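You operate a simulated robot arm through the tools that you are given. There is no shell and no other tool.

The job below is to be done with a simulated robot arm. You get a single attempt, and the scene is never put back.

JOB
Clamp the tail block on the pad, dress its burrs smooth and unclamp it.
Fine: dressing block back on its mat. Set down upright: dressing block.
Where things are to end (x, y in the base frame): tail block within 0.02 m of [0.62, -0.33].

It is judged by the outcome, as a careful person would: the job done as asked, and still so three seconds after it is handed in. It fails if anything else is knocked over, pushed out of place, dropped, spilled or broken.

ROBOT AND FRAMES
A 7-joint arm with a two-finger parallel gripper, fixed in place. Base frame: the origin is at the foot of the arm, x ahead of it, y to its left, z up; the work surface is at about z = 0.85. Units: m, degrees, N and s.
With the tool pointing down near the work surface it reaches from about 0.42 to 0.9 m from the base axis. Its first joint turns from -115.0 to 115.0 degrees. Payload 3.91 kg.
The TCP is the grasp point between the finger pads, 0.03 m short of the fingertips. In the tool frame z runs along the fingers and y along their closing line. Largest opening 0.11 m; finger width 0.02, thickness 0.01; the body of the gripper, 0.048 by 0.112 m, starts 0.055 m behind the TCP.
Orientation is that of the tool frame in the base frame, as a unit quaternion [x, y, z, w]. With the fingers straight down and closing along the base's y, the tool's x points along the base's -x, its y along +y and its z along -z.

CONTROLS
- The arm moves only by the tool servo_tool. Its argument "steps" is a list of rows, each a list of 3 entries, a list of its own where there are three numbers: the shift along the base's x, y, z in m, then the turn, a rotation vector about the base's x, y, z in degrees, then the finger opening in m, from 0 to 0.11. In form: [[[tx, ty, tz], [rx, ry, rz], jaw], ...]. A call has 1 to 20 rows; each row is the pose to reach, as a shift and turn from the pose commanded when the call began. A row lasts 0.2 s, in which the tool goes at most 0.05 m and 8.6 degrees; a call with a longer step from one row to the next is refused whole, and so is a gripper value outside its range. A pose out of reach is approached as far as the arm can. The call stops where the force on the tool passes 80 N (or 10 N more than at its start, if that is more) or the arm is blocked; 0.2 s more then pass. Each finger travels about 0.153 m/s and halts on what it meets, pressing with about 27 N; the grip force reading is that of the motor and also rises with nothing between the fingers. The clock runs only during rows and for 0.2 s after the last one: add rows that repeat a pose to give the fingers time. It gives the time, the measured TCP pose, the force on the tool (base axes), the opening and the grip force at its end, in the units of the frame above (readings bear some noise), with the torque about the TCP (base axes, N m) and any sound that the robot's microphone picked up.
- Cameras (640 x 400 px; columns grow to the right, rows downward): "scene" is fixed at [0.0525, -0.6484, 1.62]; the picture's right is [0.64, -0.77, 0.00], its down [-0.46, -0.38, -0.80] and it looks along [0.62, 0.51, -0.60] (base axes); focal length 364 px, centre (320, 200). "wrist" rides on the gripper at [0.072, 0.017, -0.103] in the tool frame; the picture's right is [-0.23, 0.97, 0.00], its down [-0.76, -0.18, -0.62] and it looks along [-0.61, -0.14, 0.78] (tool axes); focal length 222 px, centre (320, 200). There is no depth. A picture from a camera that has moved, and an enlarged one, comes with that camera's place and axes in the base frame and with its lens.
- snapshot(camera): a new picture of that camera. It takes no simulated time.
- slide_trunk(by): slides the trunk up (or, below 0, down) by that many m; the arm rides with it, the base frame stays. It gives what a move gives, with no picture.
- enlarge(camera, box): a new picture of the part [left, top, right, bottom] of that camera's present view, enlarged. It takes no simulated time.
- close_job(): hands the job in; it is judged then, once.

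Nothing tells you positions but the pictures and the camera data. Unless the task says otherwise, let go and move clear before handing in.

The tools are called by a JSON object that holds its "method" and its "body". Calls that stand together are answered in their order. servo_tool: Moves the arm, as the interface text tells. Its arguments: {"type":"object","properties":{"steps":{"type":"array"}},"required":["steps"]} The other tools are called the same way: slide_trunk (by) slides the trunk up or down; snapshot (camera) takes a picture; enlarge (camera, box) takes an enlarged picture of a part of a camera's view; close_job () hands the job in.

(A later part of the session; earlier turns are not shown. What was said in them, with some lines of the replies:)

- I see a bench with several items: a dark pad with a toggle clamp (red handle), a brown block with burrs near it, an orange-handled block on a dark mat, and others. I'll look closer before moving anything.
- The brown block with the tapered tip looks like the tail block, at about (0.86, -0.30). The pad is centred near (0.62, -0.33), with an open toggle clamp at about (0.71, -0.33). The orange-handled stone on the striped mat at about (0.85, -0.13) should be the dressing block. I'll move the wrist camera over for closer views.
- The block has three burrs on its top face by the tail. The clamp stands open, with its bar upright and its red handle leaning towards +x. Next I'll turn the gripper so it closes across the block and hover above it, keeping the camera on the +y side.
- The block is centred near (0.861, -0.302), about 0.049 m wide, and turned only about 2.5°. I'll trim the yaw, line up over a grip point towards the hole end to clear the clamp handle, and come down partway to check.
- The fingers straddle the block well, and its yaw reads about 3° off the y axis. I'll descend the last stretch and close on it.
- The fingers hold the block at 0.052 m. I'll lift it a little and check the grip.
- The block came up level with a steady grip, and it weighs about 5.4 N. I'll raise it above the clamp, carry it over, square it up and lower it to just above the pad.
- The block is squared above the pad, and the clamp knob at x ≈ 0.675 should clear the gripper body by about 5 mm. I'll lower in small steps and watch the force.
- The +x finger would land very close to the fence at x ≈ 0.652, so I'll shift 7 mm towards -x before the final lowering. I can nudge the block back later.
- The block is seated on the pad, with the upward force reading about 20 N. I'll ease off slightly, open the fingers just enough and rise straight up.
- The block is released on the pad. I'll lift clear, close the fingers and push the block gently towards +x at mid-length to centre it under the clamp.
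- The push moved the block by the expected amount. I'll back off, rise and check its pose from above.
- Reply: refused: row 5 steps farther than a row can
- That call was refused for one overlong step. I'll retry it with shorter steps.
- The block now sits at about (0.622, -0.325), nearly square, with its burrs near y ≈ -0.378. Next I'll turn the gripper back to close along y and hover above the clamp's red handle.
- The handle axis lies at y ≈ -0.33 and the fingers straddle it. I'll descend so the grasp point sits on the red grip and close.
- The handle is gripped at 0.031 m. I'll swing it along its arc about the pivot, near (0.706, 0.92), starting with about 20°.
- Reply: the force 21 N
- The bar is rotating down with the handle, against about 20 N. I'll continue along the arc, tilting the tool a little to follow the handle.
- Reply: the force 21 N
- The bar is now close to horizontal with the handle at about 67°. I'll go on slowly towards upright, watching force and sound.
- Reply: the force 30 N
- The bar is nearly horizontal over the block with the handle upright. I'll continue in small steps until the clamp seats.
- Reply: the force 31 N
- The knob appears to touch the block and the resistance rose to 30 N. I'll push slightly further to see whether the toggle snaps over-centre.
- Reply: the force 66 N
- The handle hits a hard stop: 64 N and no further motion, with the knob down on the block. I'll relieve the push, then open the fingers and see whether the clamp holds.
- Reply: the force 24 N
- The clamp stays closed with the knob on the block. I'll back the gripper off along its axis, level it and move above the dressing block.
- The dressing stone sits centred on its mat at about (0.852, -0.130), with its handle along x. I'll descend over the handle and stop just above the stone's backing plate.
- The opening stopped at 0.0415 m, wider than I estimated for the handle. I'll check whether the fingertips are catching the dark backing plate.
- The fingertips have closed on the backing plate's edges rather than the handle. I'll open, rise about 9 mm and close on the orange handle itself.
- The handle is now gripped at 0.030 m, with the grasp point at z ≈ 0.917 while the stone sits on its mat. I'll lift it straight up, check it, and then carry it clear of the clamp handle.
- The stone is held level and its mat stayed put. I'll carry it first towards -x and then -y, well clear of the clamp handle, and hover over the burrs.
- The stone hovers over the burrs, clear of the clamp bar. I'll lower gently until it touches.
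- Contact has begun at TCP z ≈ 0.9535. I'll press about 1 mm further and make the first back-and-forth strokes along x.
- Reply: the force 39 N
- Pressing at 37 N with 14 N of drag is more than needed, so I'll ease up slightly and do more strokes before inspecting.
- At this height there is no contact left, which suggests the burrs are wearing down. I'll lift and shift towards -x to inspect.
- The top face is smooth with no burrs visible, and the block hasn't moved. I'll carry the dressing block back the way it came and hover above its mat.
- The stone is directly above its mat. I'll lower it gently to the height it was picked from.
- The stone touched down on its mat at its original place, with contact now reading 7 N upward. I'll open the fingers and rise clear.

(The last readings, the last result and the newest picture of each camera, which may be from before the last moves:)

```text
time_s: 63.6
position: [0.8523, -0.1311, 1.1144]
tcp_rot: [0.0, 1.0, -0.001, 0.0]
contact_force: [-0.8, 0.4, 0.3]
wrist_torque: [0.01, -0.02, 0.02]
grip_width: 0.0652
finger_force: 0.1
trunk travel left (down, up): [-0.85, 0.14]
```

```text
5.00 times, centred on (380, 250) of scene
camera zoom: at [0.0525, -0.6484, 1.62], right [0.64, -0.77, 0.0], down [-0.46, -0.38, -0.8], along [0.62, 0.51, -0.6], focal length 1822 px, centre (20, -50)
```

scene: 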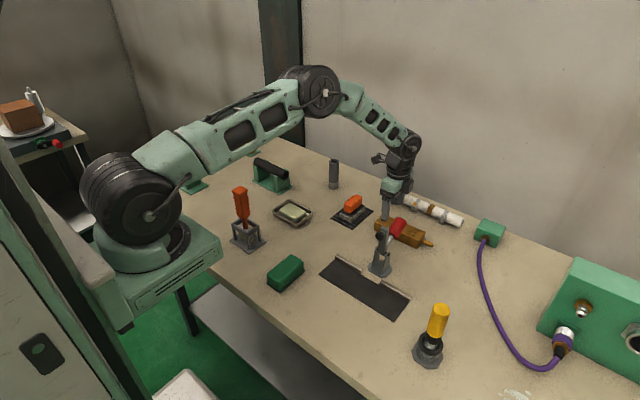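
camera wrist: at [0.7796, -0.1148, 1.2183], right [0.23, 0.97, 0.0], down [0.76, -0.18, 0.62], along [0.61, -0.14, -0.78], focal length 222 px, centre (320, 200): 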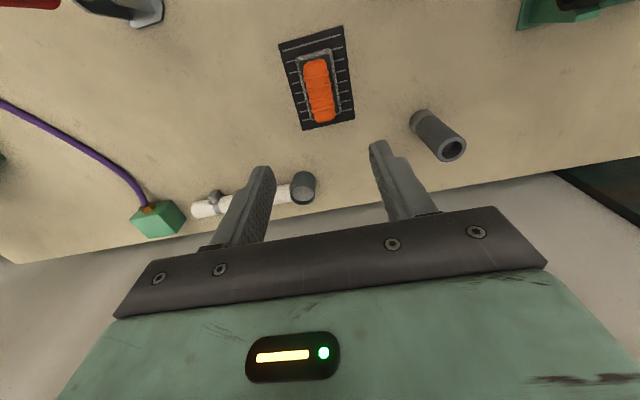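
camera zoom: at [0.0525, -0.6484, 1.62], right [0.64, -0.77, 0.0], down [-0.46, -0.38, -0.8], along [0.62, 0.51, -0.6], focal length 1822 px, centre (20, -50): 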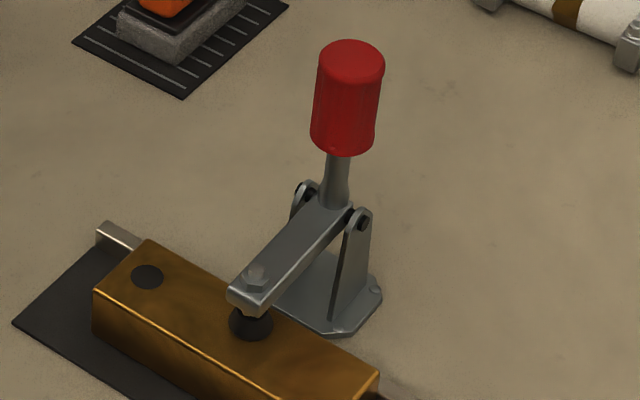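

The stone is back on its mat and the block is smooth. Now I'll unclamp by retracing my path to the upright handle with the same tilt.

{"method": "servo_tool", "body": {"steps": [[[-0.03, -0.02, 0.02], [0, 0, 0], 0.065], [[-0.065, -0.045, 0.03], [0, -4, 0], 0.065], [[-0.1, -0.07, 0.03], [0, -11, 0], 0.065], [[-0.135, -0.095, 0.03], [0, -18, 0], 0.065], [[-0.17, -0.12, 0.03], [0, -25, 0], 0.065], [[-0.2, -0.145, 0.03], [0, -31, 0], 0.065], [[-0.214, -0.175, 0.03], [0, -37, 0], 0.065], [[-0.214, -0.1995, 0.02], [0, -37, 0], 0.065], [[-0.214, -0.1995, 0.0], [0, -37, 0], 0.065], [[-0.214, -0.1995, -0.0287], [0, -37, 0], 0.065], [[-0.214, -0.1995, -0.0287], [0, -37, 0], 0.065]]}}

{"method": "snapshot", "body": {"camera": "wrist"}}

{"method": "enlarge", "body": {"camera": "scene", "box": [300, 150, 460, 310]}}

```text
time_s: 66.0
position: [0.6381, -0.3305, 1.085]
tcp_rot: [0.001, 0.948, 0.0, 0.317]
contact_force: [-0.2, -0.9, 0.7]
wrist_torque: [0.02, -0.01, 0.0]
grip_width: 0.065
finger_force: 0.0
trunk travel left (down, up): [-0.85, 0.14]
```

```text
taken
camera wrist: at [0.5185, -0.3141, 1.1229], right [0.18, 0.97, 0.14], down [0.23, -0.18, 0.96], along [0.96, -0.14, -0.26], focal length 222 px, centre (320, 200)
```

wrist: 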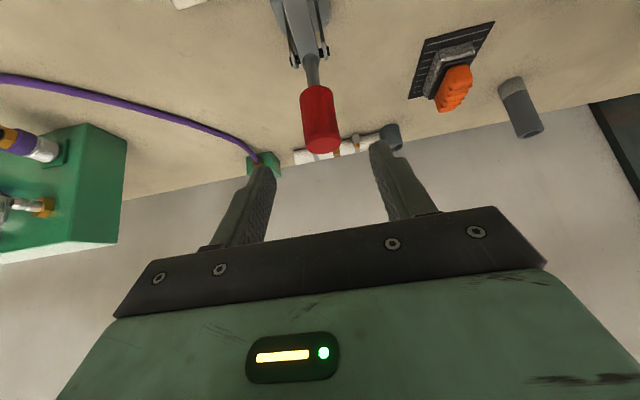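

```text
2.50 times, centred on (380, 230) of scene
camera zoom: at [0.0525, -0.6484, 1.62], right [0.64, -0.77, 0.0], down [-0.46, -0.38, -0.8], along [0.62, 0.51, -0.6], focal length 911 px, centre (170, 125)
```

zoom: 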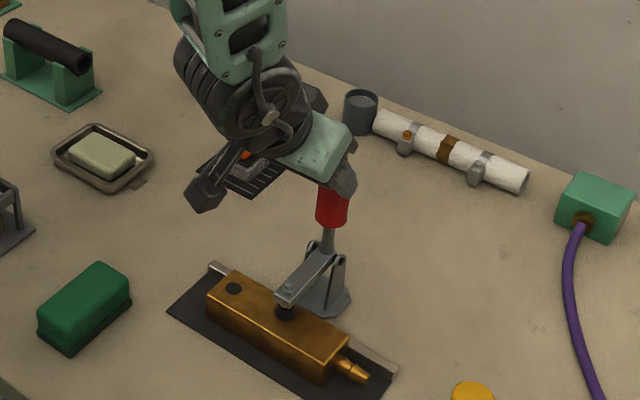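

The handle lies centred between the open fingers. I'll slide in along the tool axis and grip it.

{"method": "servo_tool", "body": {"steps": [[[0.021, 0.0005, -0.028], [0, 0, 0], 0.065], [[0.042, 0.0005, -0.056], [0, 0, 0], 0.065], [[0.063, 0.0005, -0.084], [0, 0, 0], 0.065], [[0.063, 0.0005, -0.084], [0, 0, 0], 0.065], [[0.063, 0.0005, -0.084], [0, 0, 0], 0.04], [[0.063, 0.0005, -0.084], [0, 0, 0], 0.015], [[0.063, 0.0005, -0.084], [0, 0, 0], 0.015], [[0.063, 0.0005, -0.084], [0, 0, 0], 0.015]]}}

{"method": "enlarge", "body": {"camera": "scene", "box": [330, 190, 430, 290]}}

```text
time_s: 67.8
position: [0.6996, -0.3295, 1.0002]
tcp_rot: [0.002, 0.948, -0.001, 0.318]
contact_force: [1.1, -10.1, -2.6]
wrist_torque: [-0.24, -0.16, -0.23]
grip_width: 0.0308
finger_force: 45.5
trunk travel left (down, up): [-0.85, 0.14]
```

```text
4.00 times, centred on (380, 240) of scene
camera zoom: at [0.0525, -0.6484, 1.62], right [0.64, -0.77, 0.0], down [-0.46, -0.38, -0.8], along [0.62, 0.51, -0.6], focal length 1457 px, centre (80, 40)
```

zoom: 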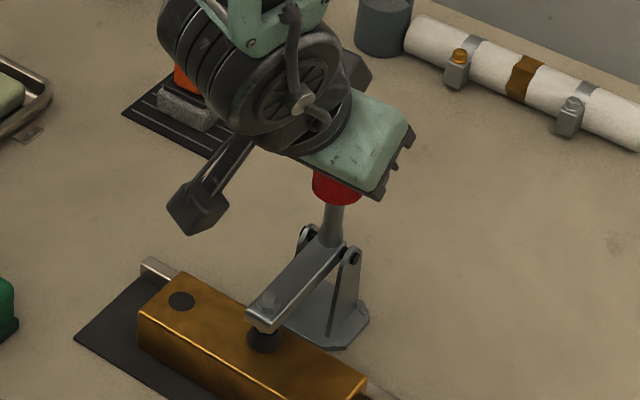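

I have the handle. I'll swing it back along the arc towards the open position, the first third now.

{"method": "servo_tool", "body": {"steps": [[[0.0065, 0, 0.0], [0, 3, 0], 0.015], [[0.0135, 0, -0.0004], [0, 6, 0], 0.015], [[0.0205, 0, -0.0015], [0, 9, 0], 0.015], [[0.0273, 0, -0.0031], [0, 12, 0], 0.015], [[0.034, 0, -0.006], [0, 15, 0], 0.015], [[0.034, 0, -0.006], [0, 15, 0], 0.015]]}}

{"method": "enlarge", "body": {"camera": "scene", "box": [330, 190, 430, 290]}}

```text
time_s: 69.2
position: [0.7327, -0.3307, 0.9942]
tcp_rot: [0.001, 0.982, 0.001, 0.188]
contact_force: [-24.9, -10.0, -9.5]
wrist_torque: [-0.36, 1.52, 0.2]
grip_width: 0.0307
finger_force: 44.8
trunk travel left (down, up): [-0.85, 0.14]
```

```text
4.00 times, centred on (380, 240) of scene
camera zoom: at [0.0525, -0.6484, 1.62], right [0.64, -0.77, 0.0], down [-0.46, -0.38, -0.8], along [0.62, 0.51, -0.6], focal length 1457 px, centre (80, 40)
```

zoom: 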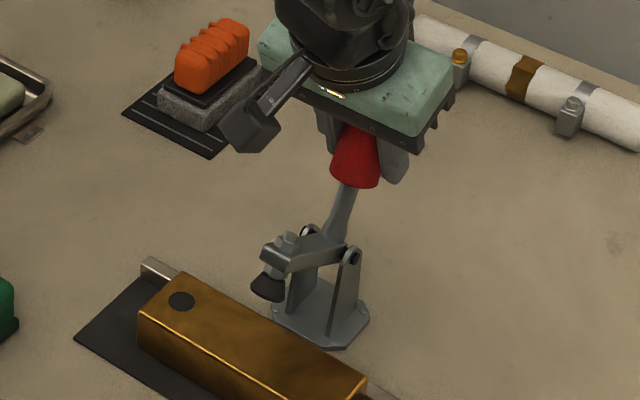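

The bar is lifting off the block. I'll continue the swing down to the original open angle.

{"method": "servo_tool", "body": {"steps": [[[0.0064, 0, -0.003], [0, 3, 0], 0.015], [[0.0126, 0, -0.007], [0, 6, 0], 0.015], [[0.0185, 0, -0.0112], [0, 9, 0], 0.015], [[0.024, 0, -0.0158], [0, 12, 0], 0.015], [[0.0291, 0, -0.0206], [0, 15, 0], 0.015], [[0.0337, 0, -0.0259], [0, 18, 0], 0.015], [[0.0379, 0, -0.0315], [0, 20, 0], 0.015], [[0.0379, 0, -0.0315], [0, 20, 0], 0.015]]}}

{"method": "enlarge", "body": {"camera": "scene", "box": [330, 190, 430, 290]}}

```text
time_s: 71.0
position: [0.7725, -0.3297, 0.9648]
tcp_rot: [0.001, 1.0, 0.0, 0.017]
contact_force: [-19.3, -9.4, 8.4]
wrist_torque: [-0.05, 1.57, 0.14]
grip_width: 0.0309
finger_force: 45.6
trunk travel left (down, up): [-0.85, 0.14]
```

```text
4.00 times, centred on (380, 240) of scene
camera zoom: at [0.0525, -0.6484, 1.62], right [0.64, -0.77, 0.0], down [-0.46, -0.38, -0.8], along [0.62, 0.51, -0.6], focal length 1457 px, centre (80, 40)
```

zoom: 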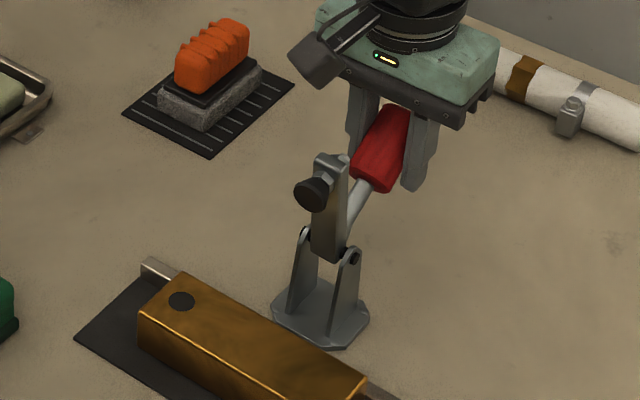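

{"method": "servo_tool", "body": {"steps": [[[0.002, 0, -0.003], [0, 1, 0], 0.015], [[0.0037, 0, -0.006], [0, 2, 0], 0.015], [[0.0043, 0, -0.0072], [0, 2, 0], 0.015], [[0.0043, 0, -0.0072], [0, 2, 0], 0.015]]}}

{"method": "enlarge", "body": {"camera": "scene", "box": [350, 190, 450, 290]}}

```text
time_s: 72.0
position: [0.7746, -0.3291, 0.9599]
tcp_rot: [0.0, 1.0, -0.002, 0.002]
contact_force: [-25.9, -12.8, 36.1]
wrist_torque: [-0.04, 1.08, 0.2]
grip_width: 0.0308
finger_force: 44.7
trunk travel left (down, up): [-0.85, 0.14]
```

```text
4.00 times, centred on (400, 240) of scene
camera zoom: at [0.0525, -0.6484, 1.62], right [0.64, -0.77, 0.0], down [-0.46, -0.38, -0.8], along [0.62, 0.51, -0.6], focal length 1457 px, centre (0, 40)
```

zoom: 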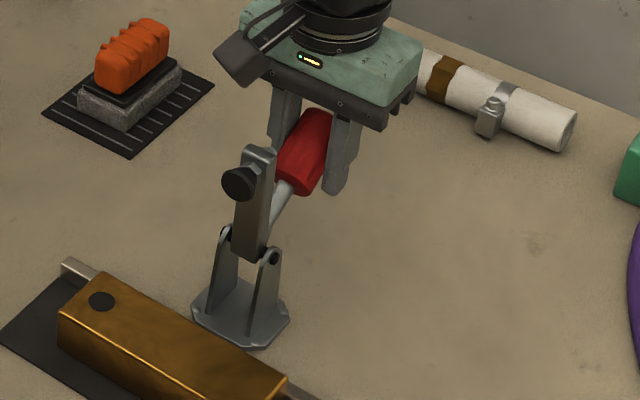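

The clamp is back against its open stop, matching the starting picture. I'll relieve the push, open the fingers and rise clear.

{"method": "servo_tool", "body": {"steps": [[[-0.0015, 0, 0.003], [0, 0, 0], 0.015], [[-0.0015, 0, 0.003], [0, 0, 0], 0.04], [[-0.0015, 0, 0.003], [0, 0, 0], 0.065], [[-0.0015, 0, 0.003], [0, 0, 0], 0.065], [[-0.0015, 0, 0.03], [0, 0, 0], 0.065], [[-0.0015, 0, 0.07], [0, 0, 0], 0.065], [[-0.0015, 0.0, 0.11], [0, 0, 0], 0.065], [[-0.02, 0.03, 0.14], [0, 0, 0], 0.065], [[-0.05, 0.06, 0.16], [0, 0, 0], 0.065], [[-0.08, 0.09, 0.18], [0, 0, 0], 0.065], [[-0.11, 0.12, 0.2], [0, 0, 0], 0.065], [[-0.14, 0.15, 0.21], [0, 0, 0], 0.065], [[-0.165, 0.18, 0.22], [0, 0, 0], 0.065], [[-0.19, 0.21, 0.22], [0, 0, 0], 0.065], [[-0.19, 0.21, 0.22], [0, 0, 0], 0.065]]}}

{"method": "snapshot", "body": {"camera": "scene"}}

{"method": "snapshot", "body": {"camera": "wrist"}}

{"method": "enlarge", "body": {"camera": "scene", "box": [310, 180, 450, 320]}}

```text
time_s: 75.2
position: [0.587, -0.1172, 1.176]
tcp_rot: [0.001, 1.0, 0.001, 0.0]
contact_force: [0.2, 0.3, -0.4]
wrist_torque: [0.01, -0.04, -0.04]
grip_width: 0.0653
finger_force: 0.1
trunk travel left (down, up): [-0.85, 0.14]
```

```text
taken
```

scene: 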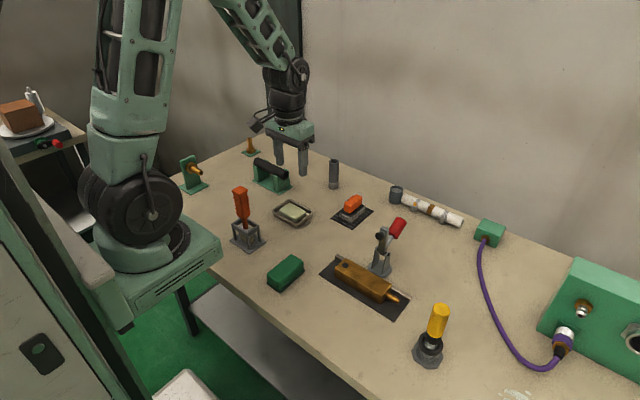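

```text
taken
camera wrist: at [0.5153, -0.1004, 1.2797], right [0.23, 0.97, 0.0], down [0.76, -0.18, 0.62], along [0.61, -0.14, -0.78], focal length 222 px, centre (320, 200)
```

wrist: 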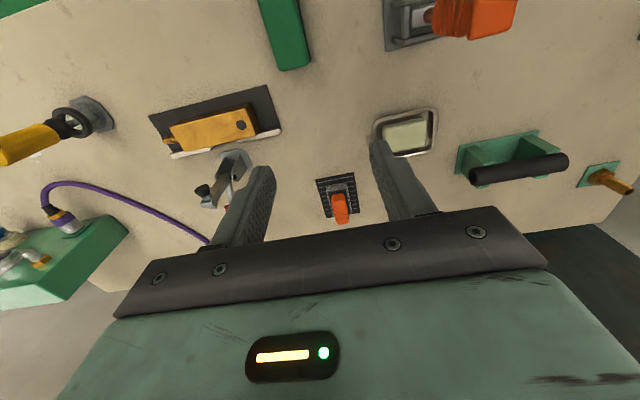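

```text
2.86 times, centred on (380, 250) of scene
camera zoom: at [0.0525, -0.6484, 1.62], right [0.64, -0.77, 0.0], down [-0.46, -0.38, -0.8], along [0.62, 0.51, -0.6], focal length 1041 px, centre (149, 57)
```

zoom: 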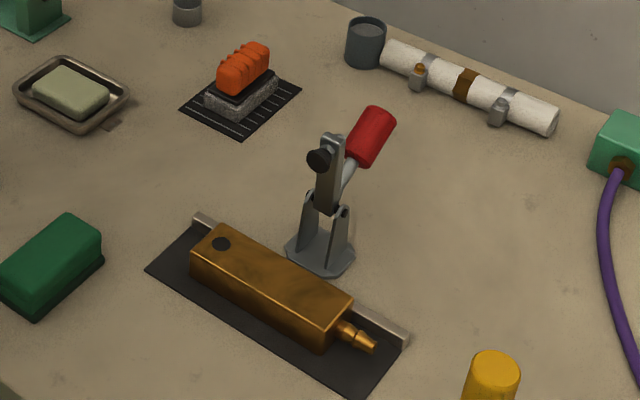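

{"method": "enlarge", "body": {"camera": "wrist", "box": [140, 70, 300, 170]}}

{"method": "enlarge", "body": {"camera": "scene", "box": [350, 255, 410, 315]}}

```text
4.00 times, centred on (220, 120) of wrist
camera zoom: at [0.5153, -0.1004, 1.2797], right [0.23, 0.97, 0.0], down [0.76, -0.18, 0.62], along [0.61, -0.14, -0.78], focal length 888 px, centre (720, 520)
```

zoom: 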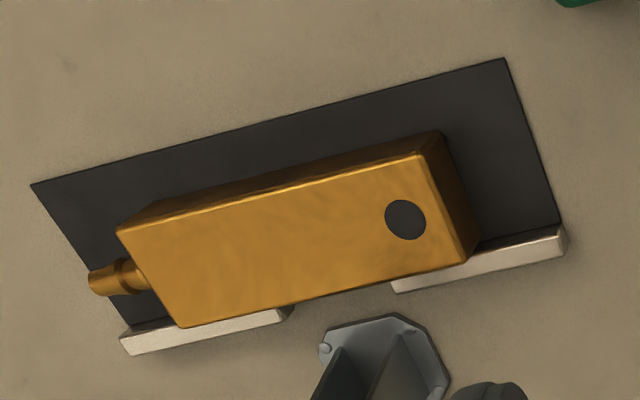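

```text
6.67 times, centred on (380, 285) of scene
camera zoom: at [0.0525, -0.6484, 1.62], right [0.64, -0.77, 0.0], down [-0.46, -0.38, -0.8], along [0.62, 0.51, -0.6], focal length 2429 px, centre (-80, -367)
```

zoom: 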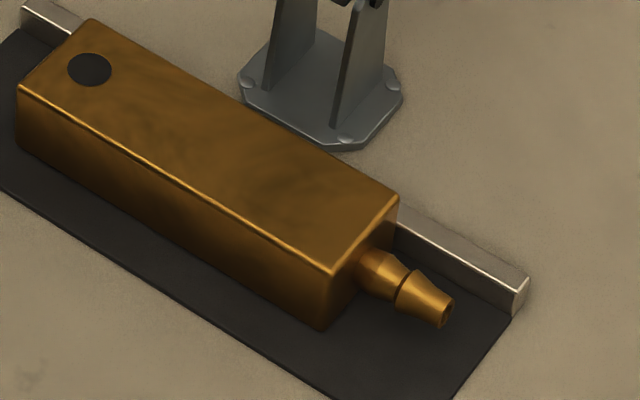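

The tail block rests on the pad at about (0.622, -0.322), within tolerance, and its burrs are gone. The clamp is open, the dressing block sits upright on its mat, nothing else was disturbed, and the arm is clear. I'm handing the job in.

{"method": "close_job", "body": {}}

```text
The job is handed in.
```

The tail block was clamped on the pad, dressed and unclamped, and I have handed the job in. I haven't seen the judge's result.

- **Tail block:** it rests on the pad at about (0.622, -0.322), roughly 8 mm from the target by my camera estimate. The three burrs on its top face are no longer visible in either camera.
- **Clamp:** it is back at its open stop, matching the starting picture.
- **Dressing block:** it sits upright on its mat, in the place it was picked from.
- **Everything else:** nothing looks knocked over or moved in the final pictures, and the gripper is clear of the bench.

The microphone reported no sound at any point, so I judged the clamp closed from the hard stop and the pictures. I judged the dressing done from the loss of contact and the pictures.
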